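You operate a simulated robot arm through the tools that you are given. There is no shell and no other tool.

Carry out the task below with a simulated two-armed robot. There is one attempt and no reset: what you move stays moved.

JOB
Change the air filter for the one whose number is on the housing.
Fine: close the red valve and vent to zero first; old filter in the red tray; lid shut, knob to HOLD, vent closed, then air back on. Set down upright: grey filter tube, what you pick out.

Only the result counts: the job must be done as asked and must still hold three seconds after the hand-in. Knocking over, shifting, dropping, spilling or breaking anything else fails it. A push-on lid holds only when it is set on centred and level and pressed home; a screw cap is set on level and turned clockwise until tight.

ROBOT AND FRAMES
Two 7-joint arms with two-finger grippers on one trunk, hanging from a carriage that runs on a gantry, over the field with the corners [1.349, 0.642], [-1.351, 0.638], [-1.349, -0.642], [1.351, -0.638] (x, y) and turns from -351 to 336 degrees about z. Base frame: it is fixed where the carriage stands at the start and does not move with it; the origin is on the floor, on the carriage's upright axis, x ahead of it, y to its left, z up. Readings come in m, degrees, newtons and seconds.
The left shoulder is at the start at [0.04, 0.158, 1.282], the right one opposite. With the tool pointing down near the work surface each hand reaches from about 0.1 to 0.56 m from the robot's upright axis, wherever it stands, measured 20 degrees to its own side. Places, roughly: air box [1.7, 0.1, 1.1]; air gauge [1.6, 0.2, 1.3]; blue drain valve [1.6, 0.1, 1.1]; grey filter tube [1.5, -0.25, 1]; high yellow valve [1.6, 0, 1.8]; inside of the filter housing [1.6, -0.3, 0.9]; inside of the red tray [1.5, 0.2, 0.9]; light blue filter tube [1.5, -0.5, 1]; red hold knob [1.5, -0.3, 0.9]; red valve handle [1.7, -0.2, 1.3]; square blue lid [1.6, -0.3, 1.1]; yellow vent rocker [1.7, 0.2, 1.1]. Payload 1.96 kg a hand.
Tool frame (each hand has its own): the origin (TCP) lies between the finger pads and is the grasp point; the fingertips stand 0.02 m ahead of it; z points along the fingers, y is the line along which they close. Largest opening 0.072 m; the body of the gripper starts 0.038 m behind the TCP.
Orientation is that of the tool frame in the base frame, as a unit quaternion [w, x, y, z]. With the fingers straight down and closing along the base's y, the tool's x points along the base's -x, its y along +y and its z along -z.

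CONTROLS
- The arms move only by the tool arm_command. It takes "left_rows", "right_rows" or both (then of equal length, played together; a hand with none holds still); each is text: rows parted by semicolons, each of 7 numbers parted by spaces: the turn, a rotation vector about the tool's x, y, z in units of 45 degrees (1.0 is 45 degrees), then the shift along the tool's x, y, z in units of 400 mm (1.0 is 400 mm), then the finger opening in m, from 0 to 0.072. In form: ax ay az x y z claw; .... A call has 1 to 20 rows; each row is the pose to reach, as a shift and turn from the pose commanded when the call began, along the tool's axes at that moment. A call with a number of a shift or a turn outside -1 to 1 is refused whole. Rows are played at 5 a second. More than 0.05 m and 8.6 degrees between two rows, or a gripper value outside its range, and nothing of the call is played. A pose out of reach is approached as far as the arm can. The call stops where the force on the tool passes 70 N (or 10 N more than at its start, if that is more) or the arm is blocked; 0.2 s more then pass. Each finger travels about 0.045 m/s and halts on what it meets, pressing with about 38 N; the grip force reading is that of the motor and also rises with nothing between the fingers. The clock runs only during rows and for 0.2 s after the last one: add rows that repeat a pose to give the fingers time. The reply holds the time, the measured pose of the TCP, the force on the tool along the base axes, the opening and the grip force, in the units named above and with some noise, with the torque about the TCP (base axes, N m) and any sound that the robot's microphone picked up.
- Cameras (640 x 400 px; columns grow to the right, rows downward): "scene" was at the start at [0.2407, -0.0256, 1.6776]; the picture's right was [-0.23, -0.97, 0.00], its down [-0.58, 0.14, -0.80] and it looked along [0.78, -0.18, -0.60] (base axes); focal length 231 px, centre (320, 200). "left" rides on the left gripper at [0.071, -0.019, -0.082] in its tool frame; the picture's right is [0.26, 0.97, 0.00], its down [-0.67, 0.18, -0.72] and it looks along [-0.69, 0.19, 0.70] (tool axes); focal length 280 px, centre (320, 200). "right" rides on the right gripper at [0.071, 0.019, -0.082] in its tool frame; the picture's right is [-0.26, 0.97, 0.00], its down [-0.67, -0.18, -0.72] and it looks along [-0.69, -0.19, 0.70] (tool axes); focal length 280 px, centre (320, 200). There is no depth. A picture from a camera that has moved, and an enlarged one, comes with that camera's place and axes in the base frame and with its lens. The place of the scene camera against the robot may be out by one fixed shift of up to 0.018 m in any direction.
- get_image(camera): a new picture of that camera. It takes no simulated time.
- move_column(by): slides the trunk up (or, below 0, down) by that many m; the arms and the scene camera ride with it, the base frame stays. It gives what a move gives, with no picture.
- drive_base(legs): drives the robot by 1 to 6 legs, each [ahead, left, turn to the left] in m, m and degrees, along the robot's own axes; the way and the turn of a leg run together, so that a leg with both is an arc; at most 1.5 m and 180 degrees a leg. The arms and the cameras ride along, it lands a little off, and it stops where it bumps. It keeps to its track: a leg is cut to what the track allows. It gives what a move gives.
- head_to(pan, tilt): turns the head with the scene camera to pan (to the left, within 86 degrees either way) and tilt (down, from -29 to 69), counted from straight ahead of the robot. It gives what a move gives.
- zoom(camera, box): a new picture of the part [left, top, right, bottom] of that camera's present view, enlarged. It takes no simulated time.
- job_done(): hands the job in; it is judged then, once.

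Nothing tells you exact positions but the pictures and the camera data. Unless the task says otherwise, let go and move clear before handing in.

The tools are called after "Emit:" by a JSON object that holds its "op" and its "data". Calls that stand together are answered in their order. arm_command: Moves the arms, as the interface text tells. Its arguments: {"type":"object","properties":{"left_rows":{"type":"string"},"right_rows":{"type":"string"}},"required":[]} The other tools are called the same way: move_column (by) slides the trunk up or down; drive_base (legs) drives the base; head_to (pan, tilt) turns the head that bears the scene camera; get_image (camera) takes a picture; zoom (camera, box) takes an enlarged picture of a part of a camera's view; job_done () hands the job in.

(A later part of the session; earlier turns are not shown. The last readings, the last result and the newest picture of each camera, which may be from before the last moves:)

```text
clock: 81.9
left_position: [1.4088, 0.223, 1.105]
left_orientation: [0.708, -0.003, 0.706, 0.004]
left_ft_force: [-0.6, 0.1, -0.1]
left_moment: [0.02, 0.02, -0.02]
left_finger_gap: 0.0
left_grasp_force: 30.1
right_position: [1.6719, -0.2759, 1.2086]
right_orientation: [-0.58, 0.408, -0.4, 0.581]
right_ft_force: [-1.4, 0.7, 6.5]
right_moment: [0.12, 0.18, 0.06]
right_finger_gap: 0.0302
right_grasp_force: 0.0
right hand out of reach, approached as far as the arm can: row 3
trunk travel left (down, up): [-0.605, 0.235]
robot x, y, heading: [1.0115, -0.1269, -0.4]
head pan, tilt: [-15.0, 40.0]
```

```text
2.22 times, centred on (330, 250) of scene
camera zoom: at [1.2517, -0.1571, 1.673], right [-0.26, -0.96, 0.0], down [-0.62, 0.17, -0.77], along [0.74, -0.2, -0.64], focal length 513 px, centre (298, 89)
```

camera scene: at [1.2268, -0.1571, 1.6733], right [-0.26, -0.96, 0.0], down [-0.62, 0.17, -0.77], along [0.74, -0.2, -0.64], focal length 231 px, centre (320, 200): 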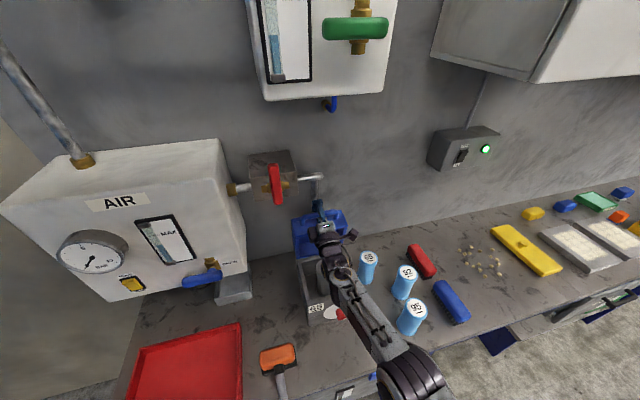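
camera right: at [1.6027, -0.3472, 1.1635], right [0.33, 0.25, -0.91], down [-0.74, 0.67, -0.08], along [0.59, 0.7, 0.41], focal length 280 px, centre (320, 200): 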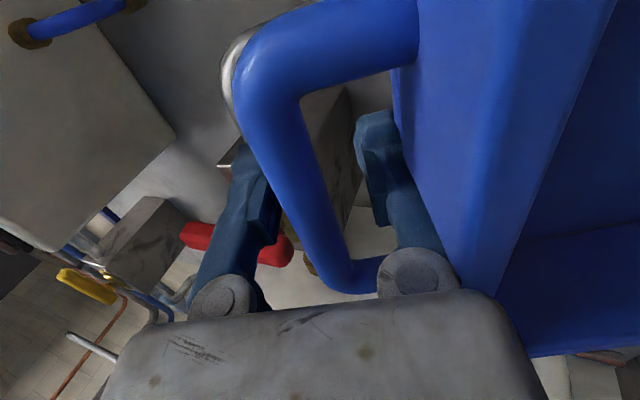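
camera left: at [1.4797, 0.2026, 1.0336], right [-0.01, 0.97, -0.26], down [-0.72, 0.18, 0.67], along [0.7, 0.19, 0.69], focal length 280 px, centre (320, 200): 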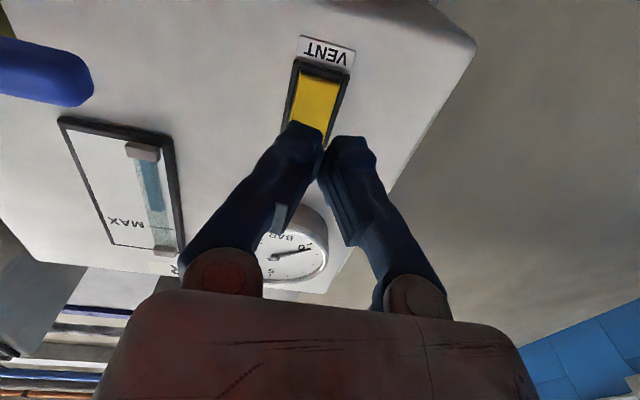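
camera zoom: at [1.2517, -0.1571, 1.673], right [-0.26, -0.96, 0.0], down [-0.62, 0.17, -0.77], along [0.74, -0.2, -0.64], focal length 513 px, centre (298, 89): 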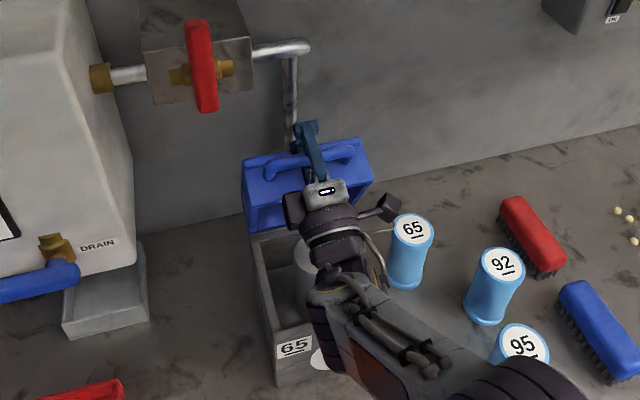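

The lid came back with the hand because my slanted retreat pressed its front plate down. I push it up again, level the hand, and then retreat more nearly horizontally.

Emit:
{"op": "arm_command", "data": {"right_rows": "0 0 0 0 0.0 0.03 0.028; 0 0 0 0 0.0 0.06 0.028; 0 0 0 0 0.004 0.09 0.028; -0.08 0 0 0 0.004 0.12 0.028; -0.16 0 0 0 0.008 0.14 0.028; -0.24 0 0 0 0.01 0.146 0.028; -0.28 0 0 0 0.01 0.146 0.028"}}

Emit:
{"op": "get_image", "data": {"camera": "right"}}

Emit:
{"op": "zoom", "data": {"camera": "scene", "box": [260, 160, 400, 340]}}

```text
clock: 83.5
left_position: [1.4093, 0.2222, 1.105]
left_orientation: [0.708, -0.003, 0.706, 0.005]
left_ft_force: [0.4, 0.3, -0.7]
left_moment: [0.01, 0.01, -0.02]
left_finger_gap: 0.0
left_grasp_force: 29.2
right_position: [1.7277, -0.2753, 1.2235]
right_orientation: [-0.531, 0.47, -0.462, 0.533]
right_ft_force: [0.4, -0.5, -1.5]
right_moment: [0.01, -0.01, 0.01]
right_finger_gap: 0.0285
right_grasp_force: 0.4
trunk travel left (down, up): [-0.605, 0.235]
robot x, y, heading: [1.0151, -0.1242, 0.0]
head pan, tilt: [-15.0, 40.0]
```

```text
taken
camera right: at [1.6506, -0.3466, 1.1956], right [0.13, 0.25, -0.96], down [-0.74, 0.67, 0.08], along [0.66, 0.7, 0.27], focal length 280 px, centre (320, 200)
```

right: 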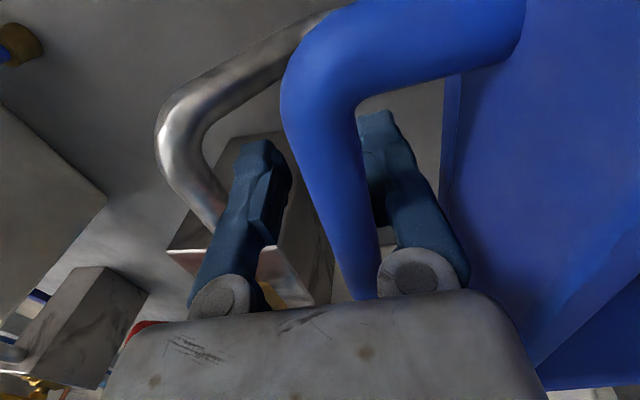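

```text
2.22 times, centred on (330, 250) of scene
camera zoom: at [1.2516, -0.1571, 1.6728], right [-0.26, -0.96, 0.0], down [-0.62, 0.17, -0.77], along [0.74, -0.2, -0.64], focal length 513 px, centre (298, 89)
```

zoom: 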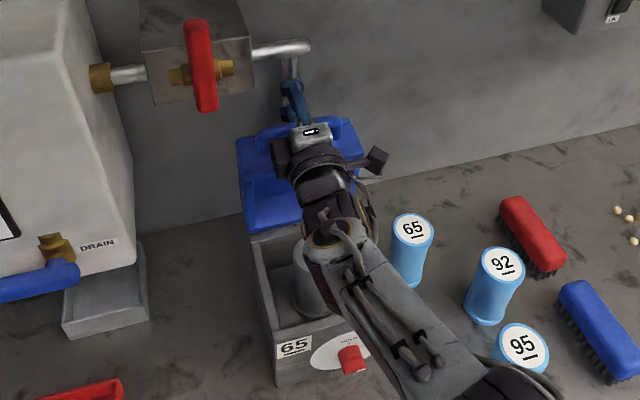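

The load is nearly zero, so the lid stands by itself. I withdraw slowly and level.

Emit:
{"op": "arm_command", "data": {"right_rows": "0 0 0 0 -0.002 -0.02 0.03; 0 0 0 0 -0.004 -0.04 0.03; 0 0 0 0 -0.006 -0.06 0.03; 0 0 0 0 -0.008 -0.08 0.03; 0 0 0 0 -0.008 -0.08 0.03"}}

Emit:
{"op": "get_image", "data": {"camera": "right"}}

Emit:
{"op": "zoom", "data": {"camera": "scene", "box": [260, 160, 400, 340]}}

```text
clock: 84.7
left_position: [1.4095, 0.2221, 1.1049]
left_orientation: [0.709, -0.002, 0.706, 0.004]
left_ft_force: [-0.3, 0.4, 0.0]
left_moment: [-0.01, 0.03, 0.01]
left_finger_gap: 0.0
left_grasp_force: 29.7
right_position: [1.6957, -0.2746, 1.2228]
right_orientation: [-0.532, 0.469, -0.461, 0.533]
right_ft_force: [1.0, -0.6, -0.2]
right_moment: [0.01, 0.0, -0.03]
right_finger_gap: 0.0302
right_grasp_force: 0.0
trunk travel left (down, up): [-0.605, 0.235]
robot x, y, heading: [1.0123, -0.1264, -0.4]
head pan, tilt: [-15.0, 40.0]
```

```text
taken
camera right: at [1.6176, -0.3464, 1.1942], right [0.13, 0.25, -0.96], down [-0.74, 0.67, 0.08], along [0.66, 0.7, 0.27], focal length 280 px, centre (320, 200)
```

right: 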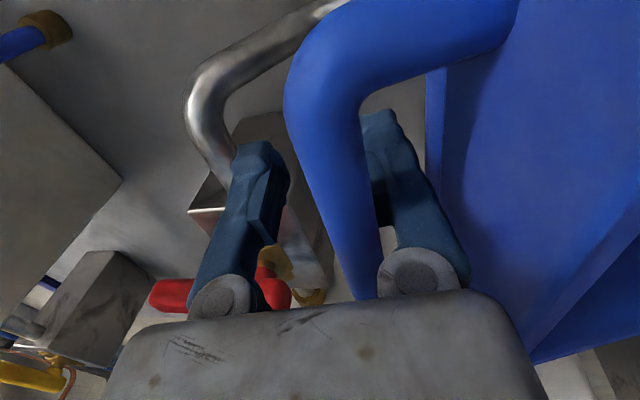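

```text
2.22 times, centred on (330, 250) of scene
camera zoom: at [1.2516, -0.1571, 1.6729], right [-0.26, -0.96, 0.0], down [-0.62, 0.17, -0.77], along [0.74, -0.2, -0.64], focal length 513 px, centre (298, 89)
```

zoom: 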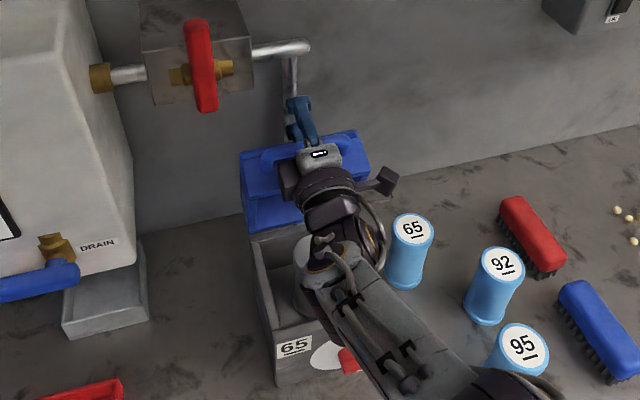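

The bar still tracks the hand, seemingly dragged on the lower finger. I drop the hand 6 mm to centre the bar between the fingers, open a bit, and retreat a short way to see if the lid stays.

Emit:
{"op": "arm_command", "data": {"right_rows": "0 0 0 0 0.008 0.01 0.03; 0 0 0 0 0.015 0.01 0.034; 0 0 0 0 0.015 -0.01 0.034; 0 0 0 0 0.013 -0.03 0.034; 0 0 0 0 0.011 -0.05 0.034; 0 0 0 0 0.011 -0.05 0.034"}}

Emit:
{"op": "get_image", "data": {"camera": "right"}}

```text
clock: 86.1
left_position: [1.4078, 0.2227, 1.1058]
left_orientation: [0.708, -0.002, 0.706, 0.003]
left_ft_force: [0.3, -0.6, 0.6]
left_moment: [-0.03, -0.01, -0.02]
left_finger_gap: 0.0001
left_grasp_force: 29.6
right_position: [1.6765, -0.276, 1.2158]
right_orientation: [-0.531, 0.469, -0.462, 0.534]
right_ft_force: [-0.6, -1.2, 0.3]
right_moment: [0.0, -0.02, 0.02]
right_finger_gap: 0.0342
right_grasp_force: 0.1
trunk travel left (down, up): [-0.605, 0.235]
robot x, y, heading: [1.0148, -0.1283, -0.3]
head pan, tilt: [-15.0, 40.0]
```

```text
taken
camera right: at [1.5994, -0.3471, 1.1882], right [0.13, 0.25, -0.96], down [-0.74, 0.67, 0.08], along [0.66, 0.7, 0.27], focal length 280 px, centre (320, 200)
```

right: 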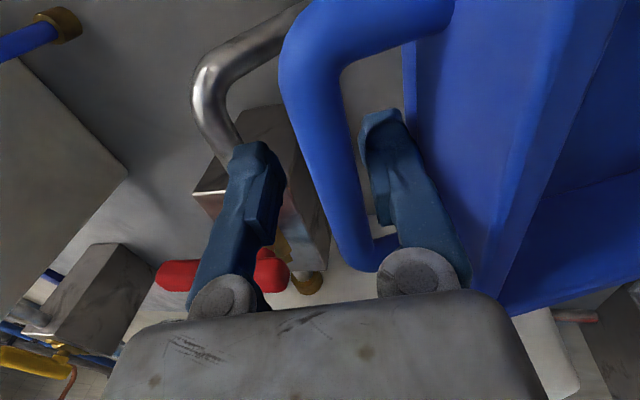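

This time the bar stayed behind while the hand moved. I continue retreating level.

Emit:
{"op": "arm_command", "data": {"right_rows": "0 0 0 0 -0.002 -0.02 0.034; 0 0 0 0 -0.004 -0.04 0.034; 0 0 0 0 -0.006 -0.06 0.034; 0 0 0 0 -0.006 -0.06 0.034"}}

Emit:
{"op": "get_image", "data": {"camera": "right"}}

```text
clock: 87.1
left_position: [1.4081, 0.2227, 1.1048]
left_orientation: [0.708, -0.002, 0.706, 0.003]
left_ft_force: [-0.2, 0.3, -0.7]
left_moment: [0.0, 0.02, 0.03]
left_finger_gap: 0.0
left_grasp_force: 29.3
right_position: [1.6525, -0.2768, 1.2129]
right_orientation: [-0.531, 0.469, -0.462, 0.533]
right_ft_force: [0.1, -0.3, -1.8]
right_moment: [0.02, 0.03, 0.01]
right_finger_gap: 0.0352
right_grasp_force: 0.9
trunk travel left (down, up): [-0.605, 0.235]
robot x, y, heading: [1.013, -0.1267, -0.4]
head pan, tilt: [-15.0, 40.0]
```

```text
taken
camera right: at [1.5749, -0.3474, 1.1864], right [0.13, 0.25, -0.96], down [-0.74, 0.67, 0.08], along [0.66, 0.7, 0.27], focal length 280 px, centre (320, 200)
```

right: 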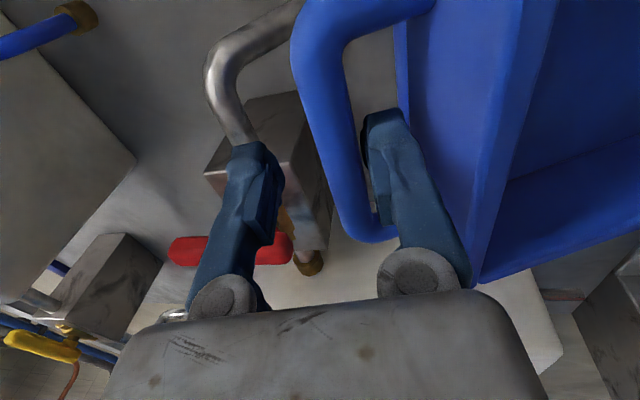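

The bar is now at the pads. I pitch the hand up slightly to match the lid angle and draw out the last few centimetres.

Emit:
{"op": "arm_command", "data": {"right_rows": "0.06 0 0 0 0 -0.012 0.03; 0.12 0 0 0 0.0 -0.024 0.03; 0.16 0 0 0 0.0 -0.045 0.03; 0.16 0 0 0 0.0 -0.07 0.03; 0.16 0 0 0 0.0 -0.095 0.03; 0.16 0 0 0 0.0 -0.095 0.03"}}

Emit:
{"op": "get_image", "data": {"camera": "right"}}

Emit:
{"op": "zoom", "data": {"camera": "scene", "box": [260, 160, 400, 340]}}

```text
clock: 88.5
left_position: [1.4089, 0.2231, 1.104]
left_orientation: [0.708, -0.002, 0.706, 0.003]
left_ft_force: [0.1, -0.7, 0.0]
left_moment: [0.0, -0.02, -0.03]
left_finger_gap: 0.0
left_grasp_force: 29.8
right_position: [1.6148, -0.275, 1.2081]
right_orientation: [-0.558, 0.436, -0.429, 0.561]
right_ft_force: [8.5, -3.3, -23.4]
right_moment: [0.07, 0.18, -0.02]
right_finger_gap: 0.0456
right_grasp_force: 11.7
trunk travel left (down, up): [-0.605, 0.235]
robot x, y, heading: [1.0147, -0.1268, -0.3]
head pan, tilt: [-15.0, 40.0]
```

```text
taken
camera right: at [1.5408, -0.3472, 1.1705], right [0.24, 0.25, -0.94], down [-0.74, 0.67, -0.01], along [0.63, 0.7, 0.35], focal length 280 px, centre (320, 200)
```

right: 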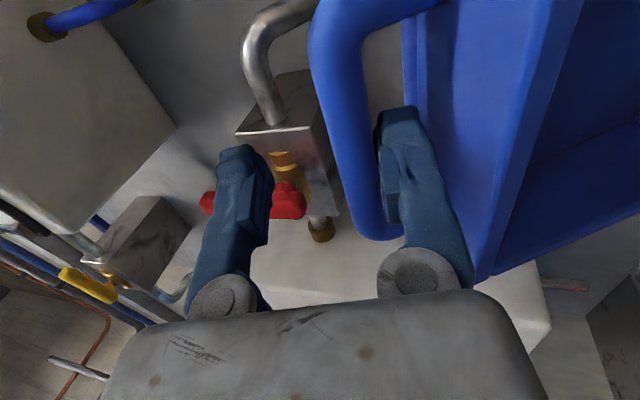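

```text
2.22 times, centred on (330, 250) of scene
camera zoom: at [1.2513, -0.1571, 1.6726], right [-0.26, -0.96, 0.0], down [-0.62, 0.17, -0.77], along [0.74, -0.2, -0.64], focal length 513 px, centre (298, 89)
```

zoom: 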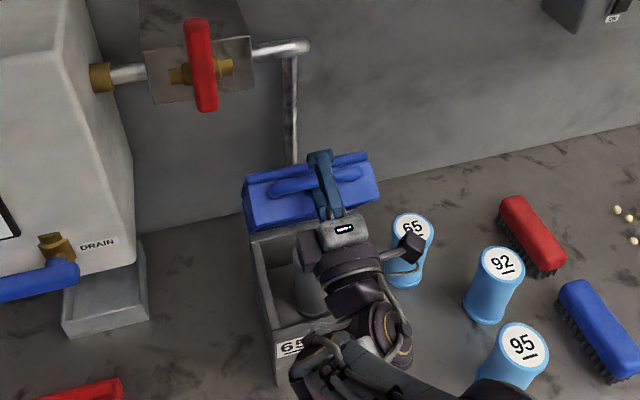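

The lower finger was wedged at an angle between bar and plate, dragging the lid. I align the hand with the lid's channel (pitch it up about 15°) and take a clean grip on the bar.

Emit:
{"op": "arm_command", "data": {"right_rows": "0.08 0 0 0 0.005 0 0.045; 0.16 0 0 0 0.01 0 0.045; 0.24 0 0 0 0.015 0 0.042; 0.32 0 0 0 0.02 0.004 0.038; 0.36 0 0 0 0.02 0.006 0.03; 0.36 0 0 0 0.02 0.006 0.02; 0.36 0 0 0 0.02 0.006 0.01; 0.36 0 0 0 0.02 0.006 0.005; 0.36 0 0 0 0.02 0.006 0.005"}}

Emit:
{"op": "get_image", "data": {"camera": "right"}}

```text
clock: 90.5
left_position: [1.4071, 0.2224, 1.1053]
left_orientation: [0.708, -0.002, 0.706, 0.004]
left_ft_force: [0.7, 0.8, 0.0]
left_moment: [0.01, 0.02, -0.01]
left_finger_gap: 0.0
left_grasp_force: 29.6
right_position: [1.6196, -0.2757, 1.1999]
right_orientation: [-0.614, 0.353, -0.347, 0.615]
right_ft_force: [13.4, -0.1, -35.5]
right_moment: [0.21, 0.36, -0.04]
right_finger_gap: 0.0265
right_grasp_force: 16.7
trunk travel left (down, up): [-0.605, 0.235]
robot x, y, heading: [1.0157, -0.1306, -0.5]
head pan, tilt: [-15.0, 40.0]
```

```text
taken
camera right: at [1.559, -0.3468, 1.1425], right [0.49, 0.26, -0.83], down [-0.71, 0.67, -0.21], along [0.5, 0.7, 0.51], focal length 280 px, centre (320, 200)
```

right: 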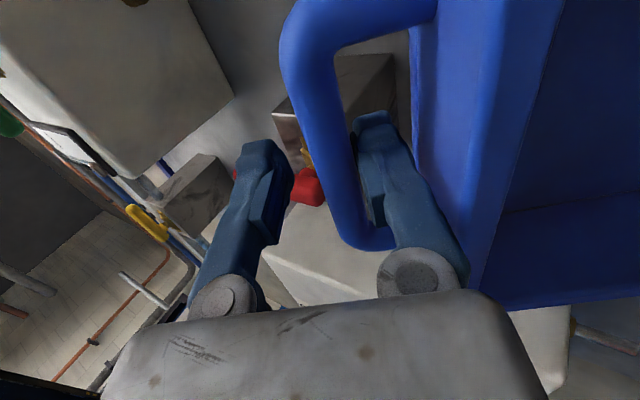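

The lid's weight on the lower finger keeps the grip off-centre here. I push it up to where it balances (≈80°), keeping the hand aligned with the channel, then grip.

Emit:
{"op": "arm_command", "data": {"right_rows": "-0.06 0 0 0 0.002 0.021 0.02; -0.12 0 0 0 0.004 0.042 0.02; -0.18 0 0 0 0.006 0.064 0.02; -0.23 0 0 0 0.0075 0.085 0.02; -0.29 0 0 0 0.016 0.105 0.02; -0.35 0 0 0 0.026 0.124 0.02; -0.41 0 0 0 0.035 0.143 0.02; -0.46 0 0 0 0.0445 0.163 0.02; -0.46 0 0 0 0.0445 0.163 0.02"}}

Emit:
{"op": "get_image", "data": {"camera": "right"}}

```text
clock: 92.5
left_position: [1.4053, 0.2225, 1.1036]
left_orientation: [0.708, -0.002, 0.706, 0.004]
left_ft_force: [0.5, -0.6, -0.9]
left_moment: [-0.01, -0.03, -0.01]
left_finger_gap: 0.0
left_grasp_force: 29.9
right_position: [1.6845, -0.2752, 1.218]
right_orientation: [-0.541, 0.457, -0.45, 0.544]
right_ft_force: [1.7, -3.0, -25.6]
right_moment: [0.13, 0.18, -0.02]
right_finger_gap: 0.0343
right_grasp_force: 10.5
trunk travel left (down, up): [-0.605, 0.235]
robot x, y, heading: [1.0143, -0.1247, -0.4]
head pan, tilt: [-15.0, 40.0]
```

```text
taken
camera right: at [1.6078, -0.3464, 1.1874], right [0.17, 0.25, -0.95], down [-0.74, 0.67, 0.05], along [0.65, 0.7, 0.3], focal length 280 px, centre (320, 200)
```

right: 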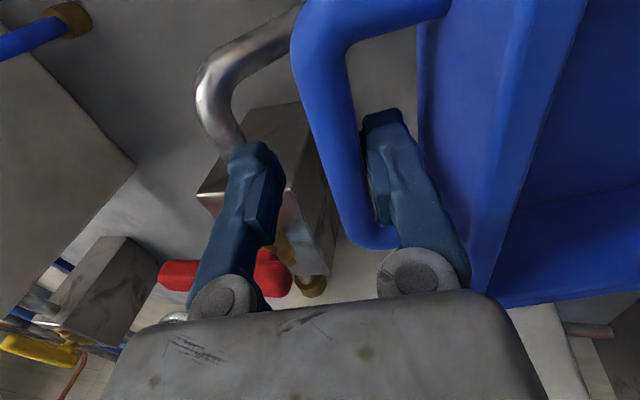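

The hand is simply pulling upward against the hinge. I lower it about 1.2 cm to centre the bar and grip.

Emit:
{"op": "arm_command", "data": {"right_rows": "0 0 0 0 0.01 0 0.034; 0 0 0 0 0.02 0 0.03; 0 0 0 0 0.03 0 0.025; 0 0 0 0 0.032 0 0.015; 0 0 0 0 0.032 0 0.005; 0 0 0 0 0.032 0 0.005; 0 0 0 0 0.032 0 0.005"}}

Emit:
{"op": "get_image", "data": {"camera": "right"}}

```text
clock: 94.1
left_position: [1.4084, 0.2217, 1.106]
left_orientation: [0.708, -0.002, 0.706, 0.003]
left_ft_force: [0.4, -0.2, 0.5]
left_moment: [-0.01, 0.0, 0.01]
left_finger_gap: 0.0
left_grasp_force: 29.8
right_position: [1.6887, -0.2757, 1.208]
right_orientation: [-0.543, 0.455, -0.449, 0.544]
right_ft_force: [0.7, -1.7, 5.2]
right_moment: [0.57, 0.01, 0.12]
right_finger_gap: 0.0091
right_grasp_force: 36.7
trunk travel left (down, up): [-0.605, 0.235]
robot x, y, heading: [1.0127, -0.1289, -0.4]
head pan, tilt: [-15.0, 40.0]
```

```text
taken
camera right: at [1.6118, -0.3467, 1.1766], right [0.17, 0.25, -0.95], down [-0.74, 0.67, 0.04], along [0.65, 0.7, 0.3], focal length 280 px, centre (320, 200)
```

right: 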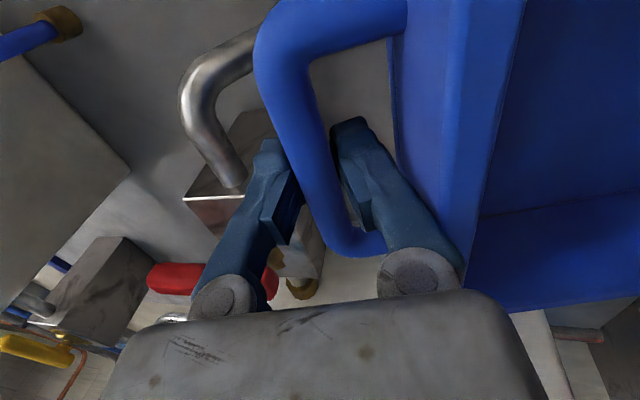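

Gripped cleanly. I push the lid on past upright with the grip held.

Emit:
{"op": "arm_command", "data": {"right_rows": "-0.04 0 0 0 0.004 0.015 0.004; -0.08 0 0 0 0.008 0.03 0.004; -0.12 0 0 0 0.013 0.045 0.004; -0.16 0 0 0 0.018 0.06 0.004; -0.2 0 0 0 0.023 0.075 0.004; -0.24 0 0 0 0.028 0.09 0.004; -0.24 0 0 0 0.028 0.09 0.004"}}

Emit:
{"op": "get_image", "data": {"camera": "right"}}

Emit:
{"op": "zoom", "data": {"camera": "scene", "box": [260, 160, 400, 340]}}

```text
clock: 95.7
left_position: [1.411, 0.2232, 1.1066]
left_orientation: [0.709, -0.002, 0.706, 0.003]
left_ft_force: [0.4, -0.1, -0.8]
left_moment: [0.04, 0.02, -0.03]
left_finger_gap: 0.0
left_grasp_force: 29.4
right_position: [1.7267, -0.2758, 1.208]
right_orientation: [-0.498, 0.504, -0.496, 0.501]
right_ft_force: [3.8, 1.8, 24.2]
right_moment: [0.47, -0.08, -0.02]
right_finger_gap: 0.009
right_grasp_force: 36.8
trunk travel left (down, up): [-0.605, 0.235]
robot x, y, heading: [1.0145, -0.1311, -0.6]
head pan, tilt: [-15.0, 40.0]
```

```text
taken
camera right: at [1.6465, -0.3466, 1.1898], right [0.0, 0.25, -0.97], down [-0.72, 0.67, 0.18], along [0.7, 0.7, 0.18], focal length 280 px, centre (320, 200)
```

right: 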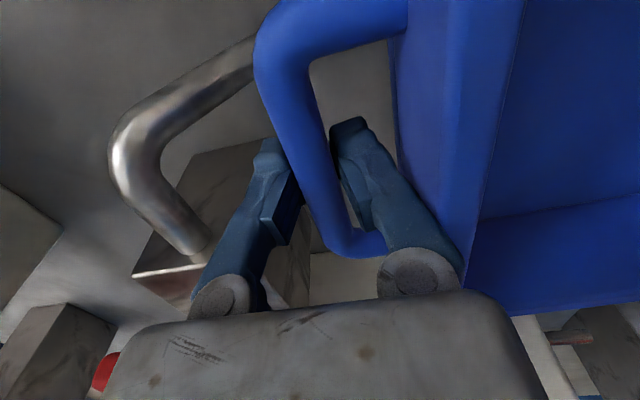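

```text
2.22 times, centred on (330, 250) of scene
camera zoom: at [1.253, -0.1571, 1.6736], right [-0.26, -0.96, 0.0], down [-0.62, 0.17, -0.77], along [0.74, -0.2, -0.64], focal length 513 px, centre (298, 89)
```

zoom: 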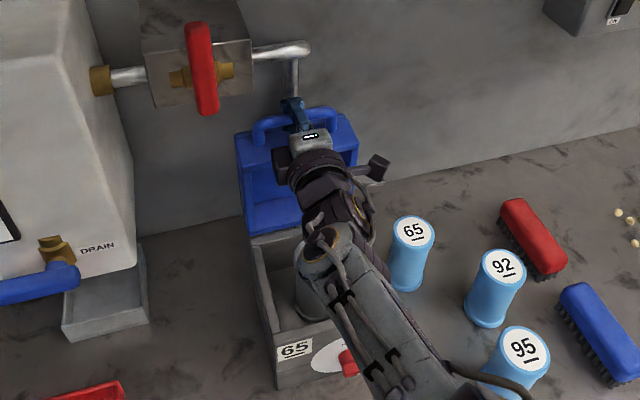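

The lid looks past upright now. I relieve the vertical load, nudge on slightly, open just enough, and withdraw exactly along the finger axis.

Emit:
{"op": "arm_command", "data": {"right_rows": "0 0 0 0 -0.006 0.01 0.004; 0 0 0 0 -0.01 0.02 0.004; 0 0 0 0 -0.01 0.02 0.015; 0 0 0 0 -0.01 0.02 0.027; 0 0 0 0 -0.01 0.02 0.027"}}

Emit:
{"op": "get_image", "data": {"camera": "right"}}

```text
clock: 96.9
left_position: [1.4089, 0.222, 1.1054]
left_orientation: [0.708, -0.003, 0.707, 0.003]
left_ft_force: [0.3, -0.4, 0.1]
left_moment: [0.01, -0.03, -0.01]
left_finger_gap: 0.0003
left_grasp_force: 29.7
right_position: [1.7331, -0.2769, 1.2082]
right_orientation: [-0.496, 0.506, -0.499, 0.499]
right_ft_force: [0.3, -0.4, -0.5]
right_moment: [-0.01, -0.01, 0.0]
right_finger_gap: 0.0272
right_grasp_force: 0.1
trunk travel left (down, up): [-0.605, 0.235]
robot x, y, heading: [1.0084, -0.1257, -0.4]
head pan, tilt: [-15.0, 40.0]
```

```text
taken
camera right: at [1.6515, -0.3474, 1.1905], right [-0.01, 0.25, -0.97], down [-0.72, 0.67, 0.18], along [0.7, 0.69, 0.17], focal length 280 px, centre (320, 200)
```

right: 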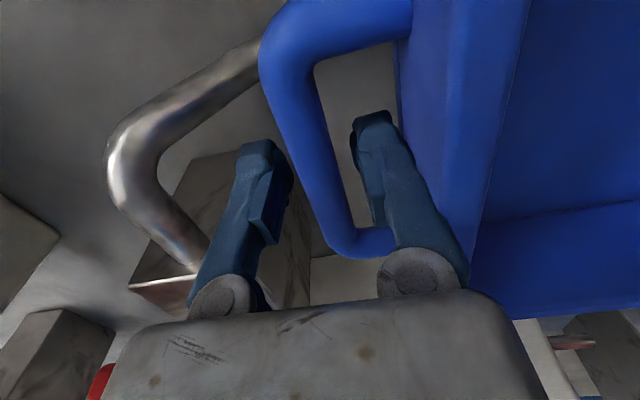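

No load and the bar hangs free between the fingers. I withdraw in two small steps and check that the bar stays.

Emit:
{"op": "arm_command", "data": {"right_rows": "0 0 0 0 0 -0.02 0.027; 0 0 0 0 0 -0.04 0.027; 0 0 0 0 0 -0.06 0.027"}}

Emit:
{"op": "get_image", "data": {"camera": "right"}}

```text
clock: 97.7
left_position: [1.4077, 0.2223, 1.106]
left_orientation: [0.708, -0.002, 0.706, 0.003]
left_ft_force: [0.2, 0.3, 0.4]
left_moment: [-0.01, 0.02, -0.03]
left_finger_gap: 0.0
left_grasp_force: 29.5
right_position: [1.709, -0.2761, 1.2071]
right_orientation: [-0.496, 0.505, -0.499, 0.5]
right_ft_force: [-1.0, 0.7, 0.0]
right_moment: [0.03, 0.0, 0.02]
right_finger_gap: 0.027
right_grasp_force: 0.1
trunk travel left (down, up): [-0.605, 0.235]
robot x, y, heading: [1.0135, -0.1284, -0.1]
head pan, tilt: [-15.0, 40.0]
```

```text
taken
camera right: at [1.627, -0.3471, 1.1906], right [-0.01, 0.25, -0.97], down [-0.72, 0.67, 0.18], along [0.7, 0.69, 0.17], focal length 280 px, centre (320, 200)
```

right: 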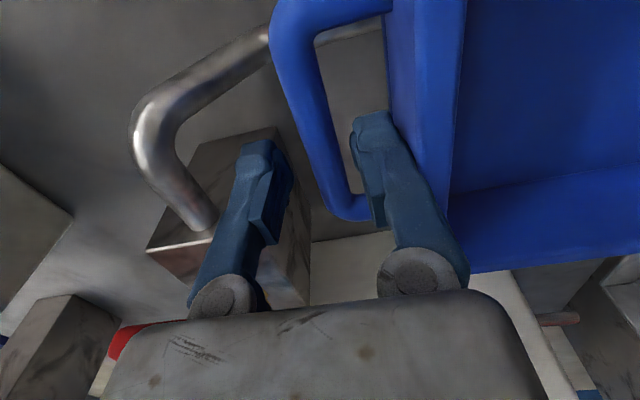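

The lid stays put. I withdraw completely.

Emit:
{"op": "arm_command", "data": {"right_rows": "0 0 0 0 0 -0.03 0.027; 0 0 0 0 0 -0.06 0.027; 0 0 0 0 0 -0.1 0.027; 0 0 0 0 0 -0.14 0.027; 0 0 0 0 0 -0.2 0.027; 0 0 0 0 0 -0.2 0.027"}}

Emit:
{"op": "get_image", "data": {"camera": "right"}}

Emit:
{"op": "get_image", "data": {"camera": "scene"}}

```text
clock: 99.1
left_position: [1.4075, 0.2223, 1.1042]
left_orientation: [0.708, -0.002, 0.706, 0.004]
left_ft_force: [0.4, 1.3, 0.5]
left_moment: [0.0, -0.03, -0.02]
left_finger_gap: 0.0
left_grasp_force: 29.9
right_position: [1.6297, -0.2774, 1.21]
right_orientation: [-0.497, 0.506, -0.497, 0.5]
right_ft_force: [-0.1, 0.0, 0.5]
right_moment: [0.0, 0.01, -0.03]
right_finger_gap: 0.0269
right_grasp_force: 0.1
trunk travel left (down, up): [-0.605, 0.235]
robot x, y, heading: [1.0136, -0.1314, -0.2]
head pan, tilt: [-15.0, 40.0]
```

```text
taken
camera right: at [1.5476, -0.3482, 1.1926], right [-0.01, 0.25, -0.97], down [-0.72, 0.67, 0.18], along [0.7, 0.7, 0.18], focal length 280 px, centre (320, 200)
```

right: 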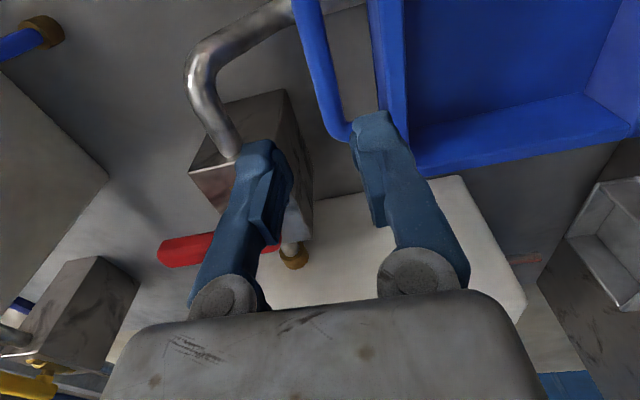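

```text
taken
camera scene: at [1.2516, -0.1571, 1.6729], right [-0.26, -0.96, 0.0], down [-0.62, 0.17, -0.77], along [0.74, -0.2, -0.64], focal length 231 px, centre (320, 200)
```

scene: 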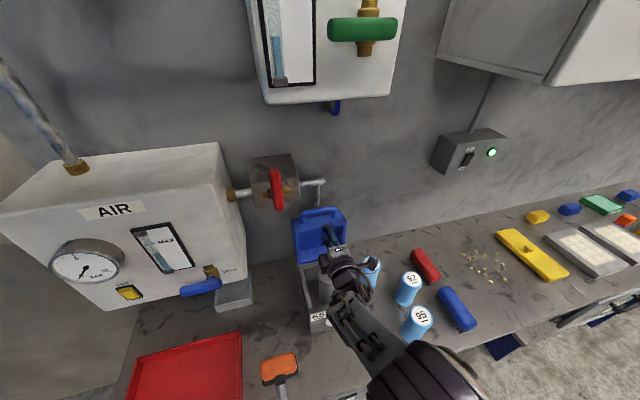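

The lid stays open. I pull the right hand back and up, out of the view, and look into the housing.

Emit:
{"op": "arm_command", "data": {"right_rows": "0 0 0 0 -0.05 -0.1 0.04; 0 0 0 0 -0.1 -0.2 0.06; 0 0 0 0 -0.2 -0.25 0.072; 0 0 0 0 -0.3 -0.25 0.072; 0 0 0 0.1 -0.35 -0.25 0.072; 0 0 0 0.2 -0.35 -0.25 0.072; 0 0 0 0.3 -0.35 -0.25 0.072; 0 0 0 0.3 -0.35 -0.25 0.072"}}

Emit:
{"op": "head_to", "data": {"pan": -15, "tilt": 50}}

Emit:
{"op": "get_image", "data": {"camera": "scene"}}

Emit:
{"op": "get_image", "data": {"camera": "right"}}

```text
clock: 100.0
left_position: [1.4084, 0.222, 1.1036]
left_orientation: [0.708, -0.003, 0.706, 0.003]
left_ft_force: [0.0, -0.2, -0.1]
left_moment: [0.03, 0.02, 0.02]
left_finger_gap: 0.0
left_grasp_force: 29.1
right_position: [1.5212, -0.2878, 1.1887]
right_orientation: [0.432, -0.552, 0.567, -0.434]
right_ft_force: [0.8, 0.4, -0.6]
right_moment: [-0.03, 0.02, 0.02]
right_finger_gap: 0.072
right_grasp_force: 0.1
trunk travel left (down, up): [-0.605, 0.235]
robot x, y, heading: [1.0154, -0.1247, -0.3]
head pan, tilt: [-15.0, 40.0]
stopped in row 4 (right hand): the arm was blocked; the commanded pose is now the measured one
```

```text
clock: 100.7
left_position: [1.4079, 0.2217, 1.1055]
left_orientation: [0.708, -0.003, 0.706, 0.004]
left_ft_force: [-0.3, 0.5, -0.8]
left_moment: [-0.01, -0.01, 0.03]
left_finger_gap: 0.0001
left_grasp_force: 29.4
right_position: [1.5204, -0.2865, 1.1889]
right_orientation: [0.433, -0.55, 0.567, -0.434]
right_ft_force: [-0.1, -0.7, 0.0]
right_moment: [-0.04, 0.02, -0.01]
right_finger_gap: 0.0721
right_grasp_force: 0.1
trunk travel left (down, up): [-0.605, 0.235]
robot x, y, heading: [1.0158, -0.1258, -0.6]
head pan, tilt: [-15.0, 50.0]
```

```text
taken
camera scene: at [1.2439, -0.155, 1.6587], right [-0.26, -0.96, 0.0], down [-0.74, 0.2, -0.64], along [0.62, -0.17, -0.77], focal length 231 px, centre (320, 200)
```

scene: 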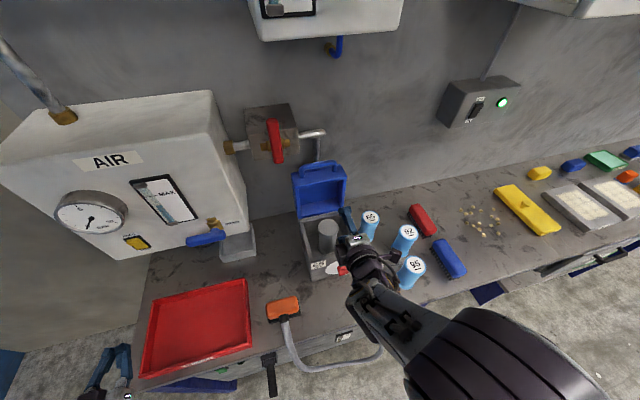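

```text
taken
camera right: at [1.4362, -0.3557, 1.191], right [-0.23, 0.28, -0.93], down [-0.63, 0.68, 0.36], along [0.74, 0.68, 0.02], focal length 280 px, centre (320, 200)
```

right: 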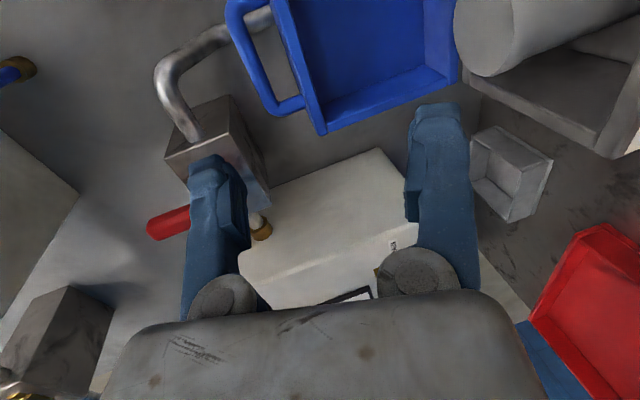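

The grey filter stands inside the open housing. I back the base off 0.1 m for arm room and zoom in on the housing.

Emit:
{"op": "drive_base", "data": {"legs": [[-0.1, 0.0, 0.0]]}}

Emit:
{"op": "arm_command", "data": {"right_rows": "0 0 0 0 -0.08 0 0.072; 0 0 0 0 -0.16 0 0.072; 0 0 0 0 -0.24 0 0.072; 0 0 0 0.08 -0.3 0 0.072; 0 0 0 0.16 -0.3 0 0.072; 0 0 0 0.16 -0.3 0 0.072"}}

Emit:
{"op": "get_image", "data": {"camera": "scene"}}

```text
clock: 101.8
left_position: [1.3077, 0.2221, 1.1041]
left_orientation: [0.708, -0.003, 0.706, 0.005]
left_ft_force: [-0.7, 0.1, 0.2]
left_moment: [0.0, 0.0, -0.03]
left_finger_gap: 0.0
left_grasp_force: 29.9
right_position: [1.4228, -0.2848, 1.1886]
right_orientation: [0.433, -0.551, 0.566, -0.433]
right_ft_force: [0.5, -0.4, -0.6]
right_moment: [-0.02, 0.0, 0.02]
right_finger_gap: 0.0721
right_grasp_force: 0.2
trunk travel left (down, up): [-0.605, 0.235]
robot x, y, heading: [0.9144, -0.131, -0.3]
head pan, tilt: [-15.0, 50.0]
```

```text
clock: 103.2
left_position: [1.3071, 0.2235, 1.1047]
left_orientation: [0.708, -0.003, 0.706, 0.004]
left_ft_force: [-0.4, -1.1, -0.1]
left_moment: [-0.01, 0.03, -0.04]
left_finger_gap: 0.0001
left_grasp_force: 29.8
right_position: [1.453, -0.35, 1.3046]
right_orientation: [0.434, -0.551, 0.566, -0.434]
right_ft_force: [-0.3, 0.1, -0.3]
right_moment: [-0.03, -0.01, 0.0]
right_finger_gap: 0.0719
right_grasp_force: 0.0
trunk travel left (down, up): [-0.605, 0.235]
robot x, y, heading: [0.9166, -0.1295, -0.2]
head pan, tilt: [-15.0, 50.0]
```

```text
taken
camera scene: at [1.145, -0.1541, 1.6587], right [-0.26, -0.96, 0.0], down [-0.74, 0.2, -0.64], along [0.62, -0.17, -0.77], focal length 231 px, centre (320, 200)
```

scene: 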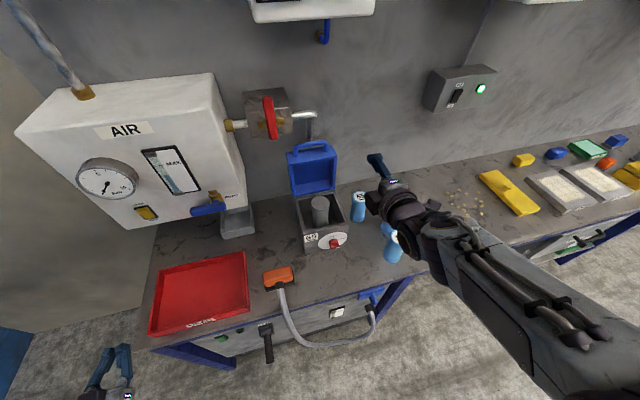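

Emit:
{"op": "zoom", "data": {"camera": "scene", "box": [270, 130, 390, 260]}}

Emit:
{"op": "zoom", "data": {"camera": "scene", "box": [295, 180, 355, 250]}}

```text
3.08 times, centred on (330, 195) of scene
camera zoom: at [1.145, -0.1541, 1.6587], right [-0.26, -0.96, 0.0], down [-0.74, 0.2, -0.64], along [0.62, -0.17, -0.77], focal length 711 px, centre (289, 215)
```

zoom: 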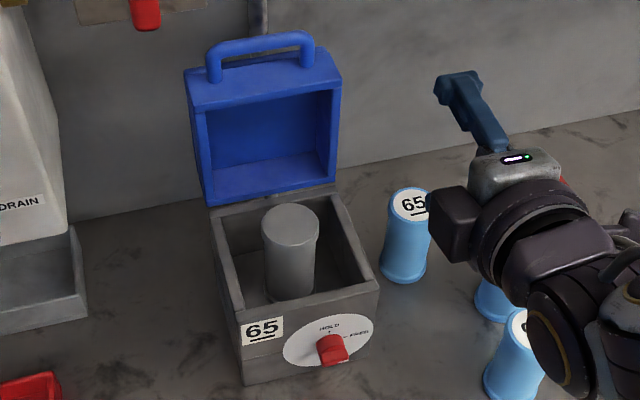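

```text
5.71 times, centred on (325, 215) of scene
camera zoom: at [1.145, -0.1541, 1.6587], right [-0.26, -0.96, 0.0], down [-0.74, 0.2, -0.64], along [0.62, -0.17, -0.77], focal length 1320 px, centre (291, 114)
```

zoom: 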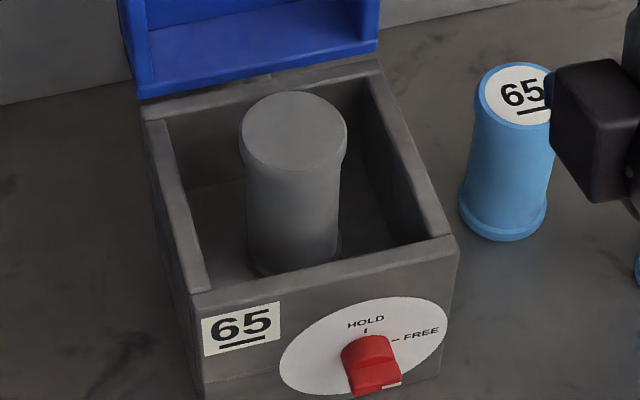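

The old filter stands in the middle of the housing. I turn the right hand to point straight down (fingers closing left-right), in two half turns.

Emit:
{"op": "arm_command", "data": {"right_rows": "-0.093 0.093 0.118 0 0 0 0.072; -0.186 0.186 0.236 0 0 0 0.072; -0.279 0.279 0.354 0 0 0 0.072; -0.371 0.371 0.471 0 0 0 0.072; -0.464 0.464 0.589 0 0 0 0.072; -0.557 0.557 0.707 0 0 0 0.072; -0.65 0.65 0.825 0 0 0 0.072; -0.65 0.65 0.825 0 0 0 0.072"}}

Emit:
{"op": "arm_command", "data": {"right_rows": "-0.093 0.093 0.118 0 0 0 0.072; -0.186 0.186 0.236 0 0 0 0.072; -0.279 0.279 0.354 0 0 0 0.072; -0.371 0.371 0.471 0 0 0 0.072; -0.464 0.464 0.589 0 0 0 0.072; -0.557 0.557 0.707 0 0 0 0.072; -0.65 0.65 0.825 0 0 0 0.072; -0.65 0.65 0.825 0 0 0 0.072"}}

Emit:
{"op": "get_image", "data": {"camera": "scene"}}

Emit:
{"op": "get_image", "data": {"camera": "right"}}

```text
clock: 105.0
left_position: [1.3087, 0.2237, 1.1054]
left_orientation: [0.708, -0.004, 0.706, 0.004]
left_ft_force: [-1.0, -0.2, -0.4]
left_moment: [-0.04, 0.02, 0.0]
left_finger_gap: 0.0
left_grasp_force: 29.5
right_position: [1.452, -0.3512, 1.3066]
right_orientation: [0.244, -0.311, 0.886, -0.244]
right_ft_force: [0.6, 0.4, -0.3]
right_moment: [-0.03, 0.04, -0.01]
right_finger_gap: 0.072
right_grasp_force: 0.1
trunk travel left (down, up): [-0.605, 0.235]
robot x, y, heading: [0.9145, -0.1328, -0.3]
head pan, tilt: [-15.0, 50.0]
```

```text
clock: 106.8
left_position: [1.3076, 0.2237, 1.1053]
left_orientation: [0.708, -0.003, 0.706, 0.004]
left_ft_force: [0.3, 0.6, 0.2]
left_moment: [0.01, 0.01, 0.01]
left_finger_gap: 0.0002
left_grasp_force: 29.0
right_position: [1.4506, -0.351, 1.3047]
right_orientation: [-0.002, 0.0, 1.0, 0.001]
right_ft_force: [-0.2, -1.0, 0.0]
right_moment: [0.0, 0.01, -0.01]
right_finger_gap: 0.0718
right_grasp_force: 0.1
trunk travel left (down, up): [-0.605, 0.235]
robot x, y, heading: [0.9145, -0.1278, -0.2]
head pan, tilt: [-15.0, 50.0]
```

```text
taken
camera scene: at [1.1449, -0.1541, 1.6587], right [-0.26, -0.96, 0.0], down [-0.74, 0.2, -0.64], along [0.62, -0.17, -0.77], focal length 231 px, centre (320, 200)
```

scene: 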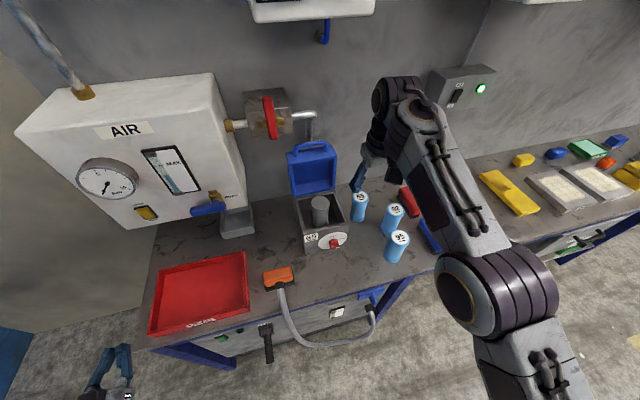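

```text
taken
camera right: at [1.3803, -0.3319, 1.3877], right [0.26, 0.96, 0.0], down [0.68, -0.19, 0.71], along [0.69, -0.19, -0.7], focal length 280 px, centre (320, 200)
```

right: 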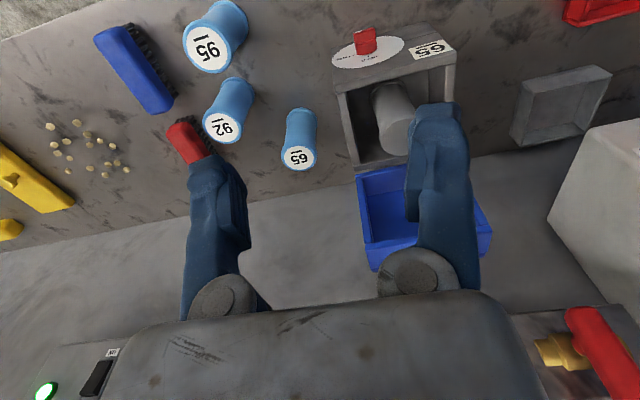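

The hand points straight down. I drive ahead 0.17 m so the arm can reach the housing, and look again.

Emit:
{"op": "drive_base", "data": {"legs": [[0.17, 0.0, 0.0]]}}

Emit:
{"op": "get_image", "data": {"camera": "right"}}

Emit:
{"op": "get_image", "data": {"camera": "scene"}}

```text
clock: 108.3
left_position: [1.4761, 0.2221, 1.1046]
left_orientation: [0.708, -0.003, 0.706, 0.004]
left_ft_force: [-0.3, -0.4, -0.6]
left_moment: [0.0, -0.04, 0.0]
left_finger_gap: 0.0001
left_grasp_force: 29.6
right_position: [1.6174, -0.354, 1.305]
right_orientation: [-0.001, 0.002, 1.0, 0.001]
right_ft_force: [0.4, 0.9, 0.5]
right_moment: [0.0, -0.04, 0.03]
right_finger_gap: 0.0721
right_grasp_force: 0.1
trunk travel left (down, up): [-0.605, 0.235]
robot x, y, heading: [1.0797, -0.1286, -0.2]
head pan, tilt: [-15.0, 50.0]
```

```text
taken
camera right: at [1.5464, -0.3336, 1.3878], right [0.27, 0.96, 0.0], down [0.67, -0.19, 0.71], along [0.69, -0.19, -0.7], focal length 280 px, centre (320, 200)
```

right: 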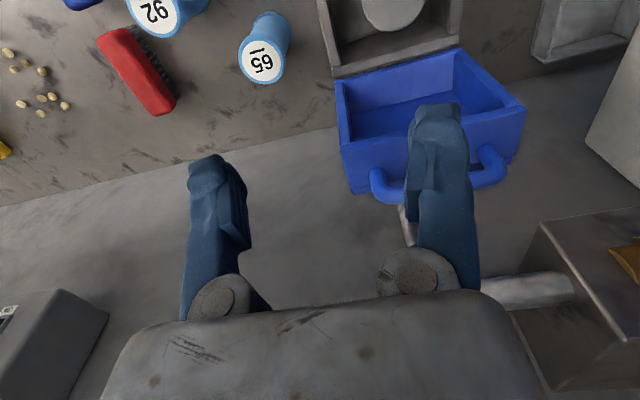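

```text
taken
camera scene: at [1.3114, -0.1554, 1.6588], right [-0.26, -0.96, 0.0], down [-0.74, 0.2, -0.64], along [0.62, -0.17, -0.77], focal length 231 px, centre (320, 200)
```

scene: 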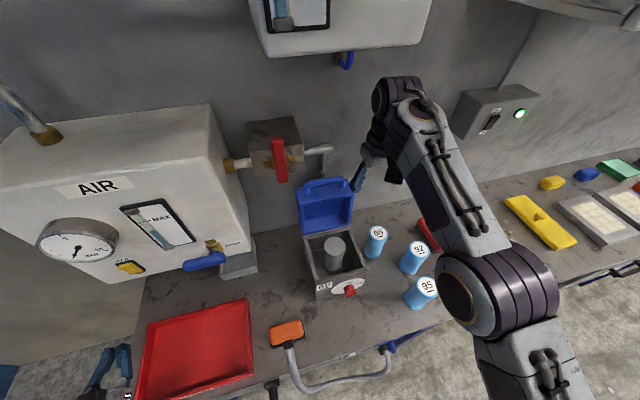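

I shift the right hand back and left so its camera sees into the housing.

Emit:
{"op": "arm_command", "data": {"right_rows": "0 0 0 0.06 0.035 0.02 0.072; 0 0 0 0.12 0.07 0.04 0.072; 0 0 0 0.18 0.105 0.07 0.072; 0 0 0 0.24 0.14 0.1 0.072; 0 0 0 0.2925 0.1725 0.1375 0.072; 0 0 0 0.2925 0.1725 0.1375 0.072"}}

Emit:
{"op": "get_image", "data": {"camera": "right"}}

```text
clock: 109.7
left_position: [1.4758, 0.222, 1.1049]
left_orientation: [0.708, -0.001, 0.706, 0.003]
left_ft_force: [0.0, -0.8, 0.2]
left_moment: [0.0, 0.01, 0.01]
left_finger_gap: 0.0
left_grasp_force: 29.6
right_position: [1.5008, -0.2852, 1.2493]
right_orientation: [-0.001, 0.001, 1.0, 0.001]
right_ft_force: [-1.0, 0.0, 0.4]
right_moment: [0.02, 0.0, -0.01]
right_finger_gap: 0.0722
right_grasp_force: 0.1
trunk travel left (down, up): [-0.605, 0.235]
robot x, y, heading: [1.081, -0.1306, -0.4]
head pan, tilt: [-15.0, 50.0]
```

```text
taken
camera right: at [1.4296, -0.2653, 1.3321], right [0.26, 0.96, 0.0], down [0.67, -0.19, 0.71], along [0.69, -0.19, -0.7], focal length 280 px, centre (320, 200)
```

right: 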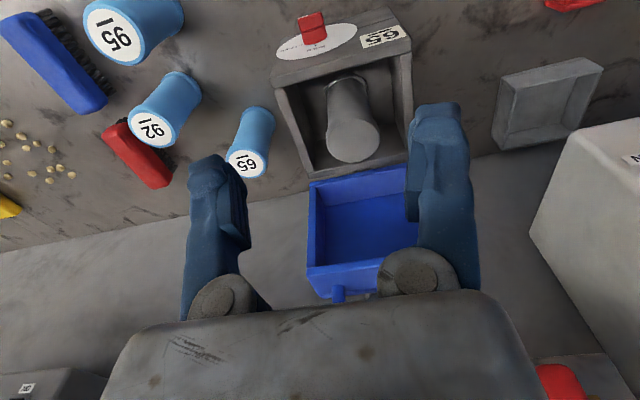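

Emit:
{"op": "zoom", "data": {"camera": "right", "box": [220, 0, 440, 200]}}

```text
2.00 times, centred on (330, 100) of right
camera zoom: at [1.4296, -0.2653, 1.3321], right [0.26, 0.96, 0.0], down [0.67, -0.19, 0.71], along [0.69, -0.19, -0.7], focal length 561 px, centre (300, 400)
```

zoom: 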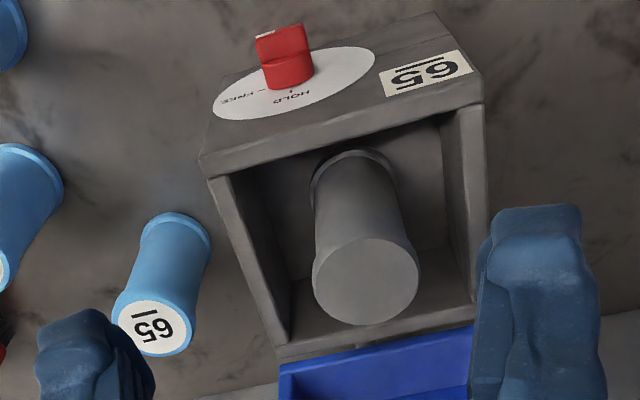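

I estimate the old filter's axis near [1.643, -0.278] with its top near z≈1.02. For a second view I move closer.

Emit:
{"op": "arm_command", "data": {"right_rows": "0 0 0 -0.07 0.01 0.05 0.072; 0 0 0 -0.14 0.018 0.1 0.072; 0 0 0 -0.2 0.018 0.15 0.072; 0 0 0 -0.2 0.018 0.19 0.072; 0 0 0 -0.2 0.018 0.19 0.072"}}

Emit:
{"op": "get_image", "data": {"camera": "right"}}

Emit:
{"op": "get_image", "data": {"camera": "scene"}}

```text
clock: 110.9
left_position: [1.4767, 0.221, 1.1054]
left_orientation: [0.708, -0.001, 0.706, 0.003]
left_ft_force: [-0.7, 0.3, 0.0]
left_moment: [0.0, 0.0, -0.05]
left_finger_gap: 0.0001
left_grasp_force: 29.1
right_position: [1.5809, -0.2766, 1.1744]
right_orientation: [0.0, 0.002, 1.0, 0.001]
right_ft_force: [0.3, -0.7, -0.4]
right_moment: [0.01, 0.0, 0.0]
right_finger_gap: 0.0724
right_grasp_force: 0.0
trunk travel left (down, up): [-0.605, 0.235]
robot x, y, heading: [1.0805, -0.1265, -0.4]
head pan, tilt: [-15.0, 50.0]
```

```text
taken
camera right: at [1.5102, -0.2571, 1.2571], right [0.26, 0.96, 0.0], down [0.67, -0.19, 0.71], along [0.69, -0.19, -0.7], focal length 280 px, centre (320, 200)
```

right: 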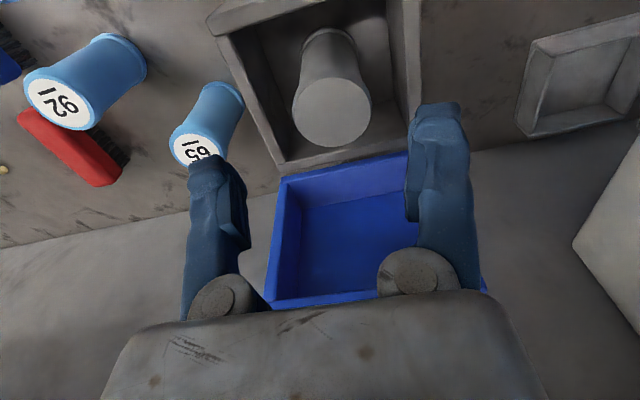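

```text
taken
camera scene: at [1.3112, -0.1554, 1.6587], right [-0.26, -0.96, 0.0], down [-0.74, 0.2, -0.64], along [0.62, -0.17, -0.77], focal length 231 px, centre (320, 200)
```

scene: 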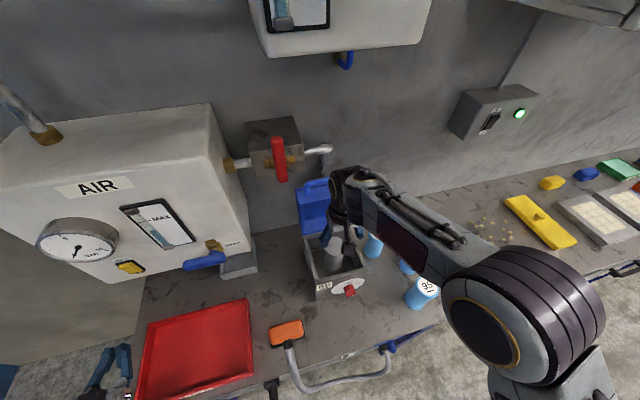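

Triangulated: old filter top centre [1.611, -0.276, 1.063], Ø≈0.06; new "65" top centre [1.645, -0.433, 1.011]. I go above the old filter and down around it.

Emit:
{"op": "arm_command", "data": {"right_rows": "0 0 0 -0.04 0 0.02 0.072; 0 0 0 -0.0753 0.001 0.05 0.072; 0 0 0 -0.0753 0.001 0.12 0.072; 0 0 0 -0.0753 0.001 0.18 0.072; 0 0 0 -0.0753 0.001 0.18 0.072"}}

Emit:
{"op": "get_image", "data": {"camera": "right"}}

Emit:
{"op": "zoom", "data": {"camera": "scene", "box": [270, 170, 400, 310]}}

```text
clock: 112.1
left_position: [1.4755, 0.2228, 1.1046]
left_orientation: [0.708, -0.003, 0.706, 0.004]
left_ft_force: [0.2, -0.2, -0.1]
left_moment: [-0.03, 0.01, 0.0]
left_finger_gap: 0.0
left_grasp_force: 28.9
right_position: [1.6103, -0.2766, 1.1]
right_orientation: [0.0, 0.002, 1.0, 0.001]
right_ft_force: [0.2, 0.5, 0.0]
right_moment: [0.0, -0.01, 0.03]
right_finger_gap: 0.0724
right_grasp_force: 0.0
trunk travel left (down, up): [-0.605, 0.235]
robot x, y, heading: [1.0781, -0.1283, -0.3]
head pan, tilt: [-15.0, 50.0]
```

```text
taken
camera right: at [1.5394, -0.2567, 1.1835], right [0.27, 0.96, 0.0], down [0.68, -0.19, 0.71], along [0.69, -0.19, -0.7], focal length 280 px, centre (320, 200)
```

right: 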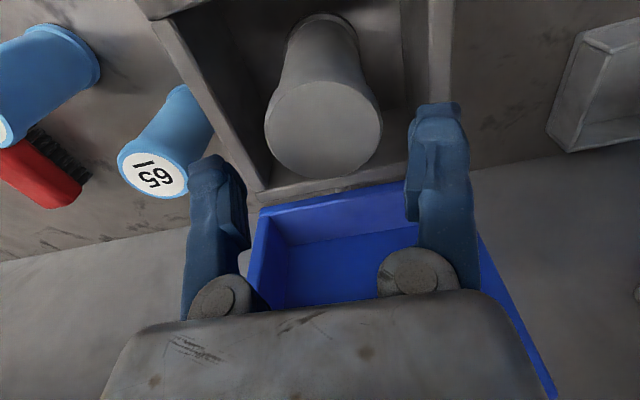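

```text
2.86 times, centred on (335, 240) of scene
camera zoom: at [1.3112, -0.1554, 1.6587], right [-0.26, -0.96, 0.0], down [-0.74, 0.2, -0.64], along [0.62, -0.17, -0.77], focal length 660 px, centre (277, 86)
```

zoom: 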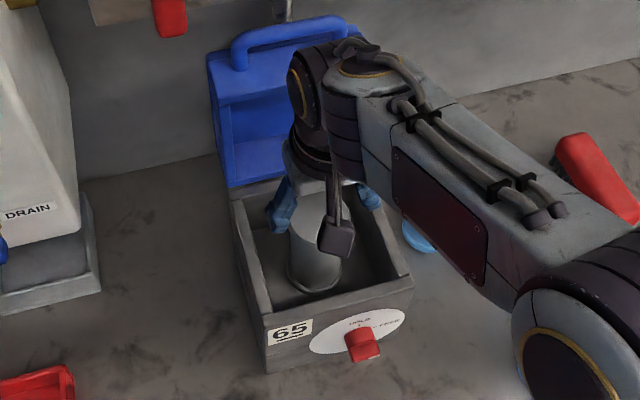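

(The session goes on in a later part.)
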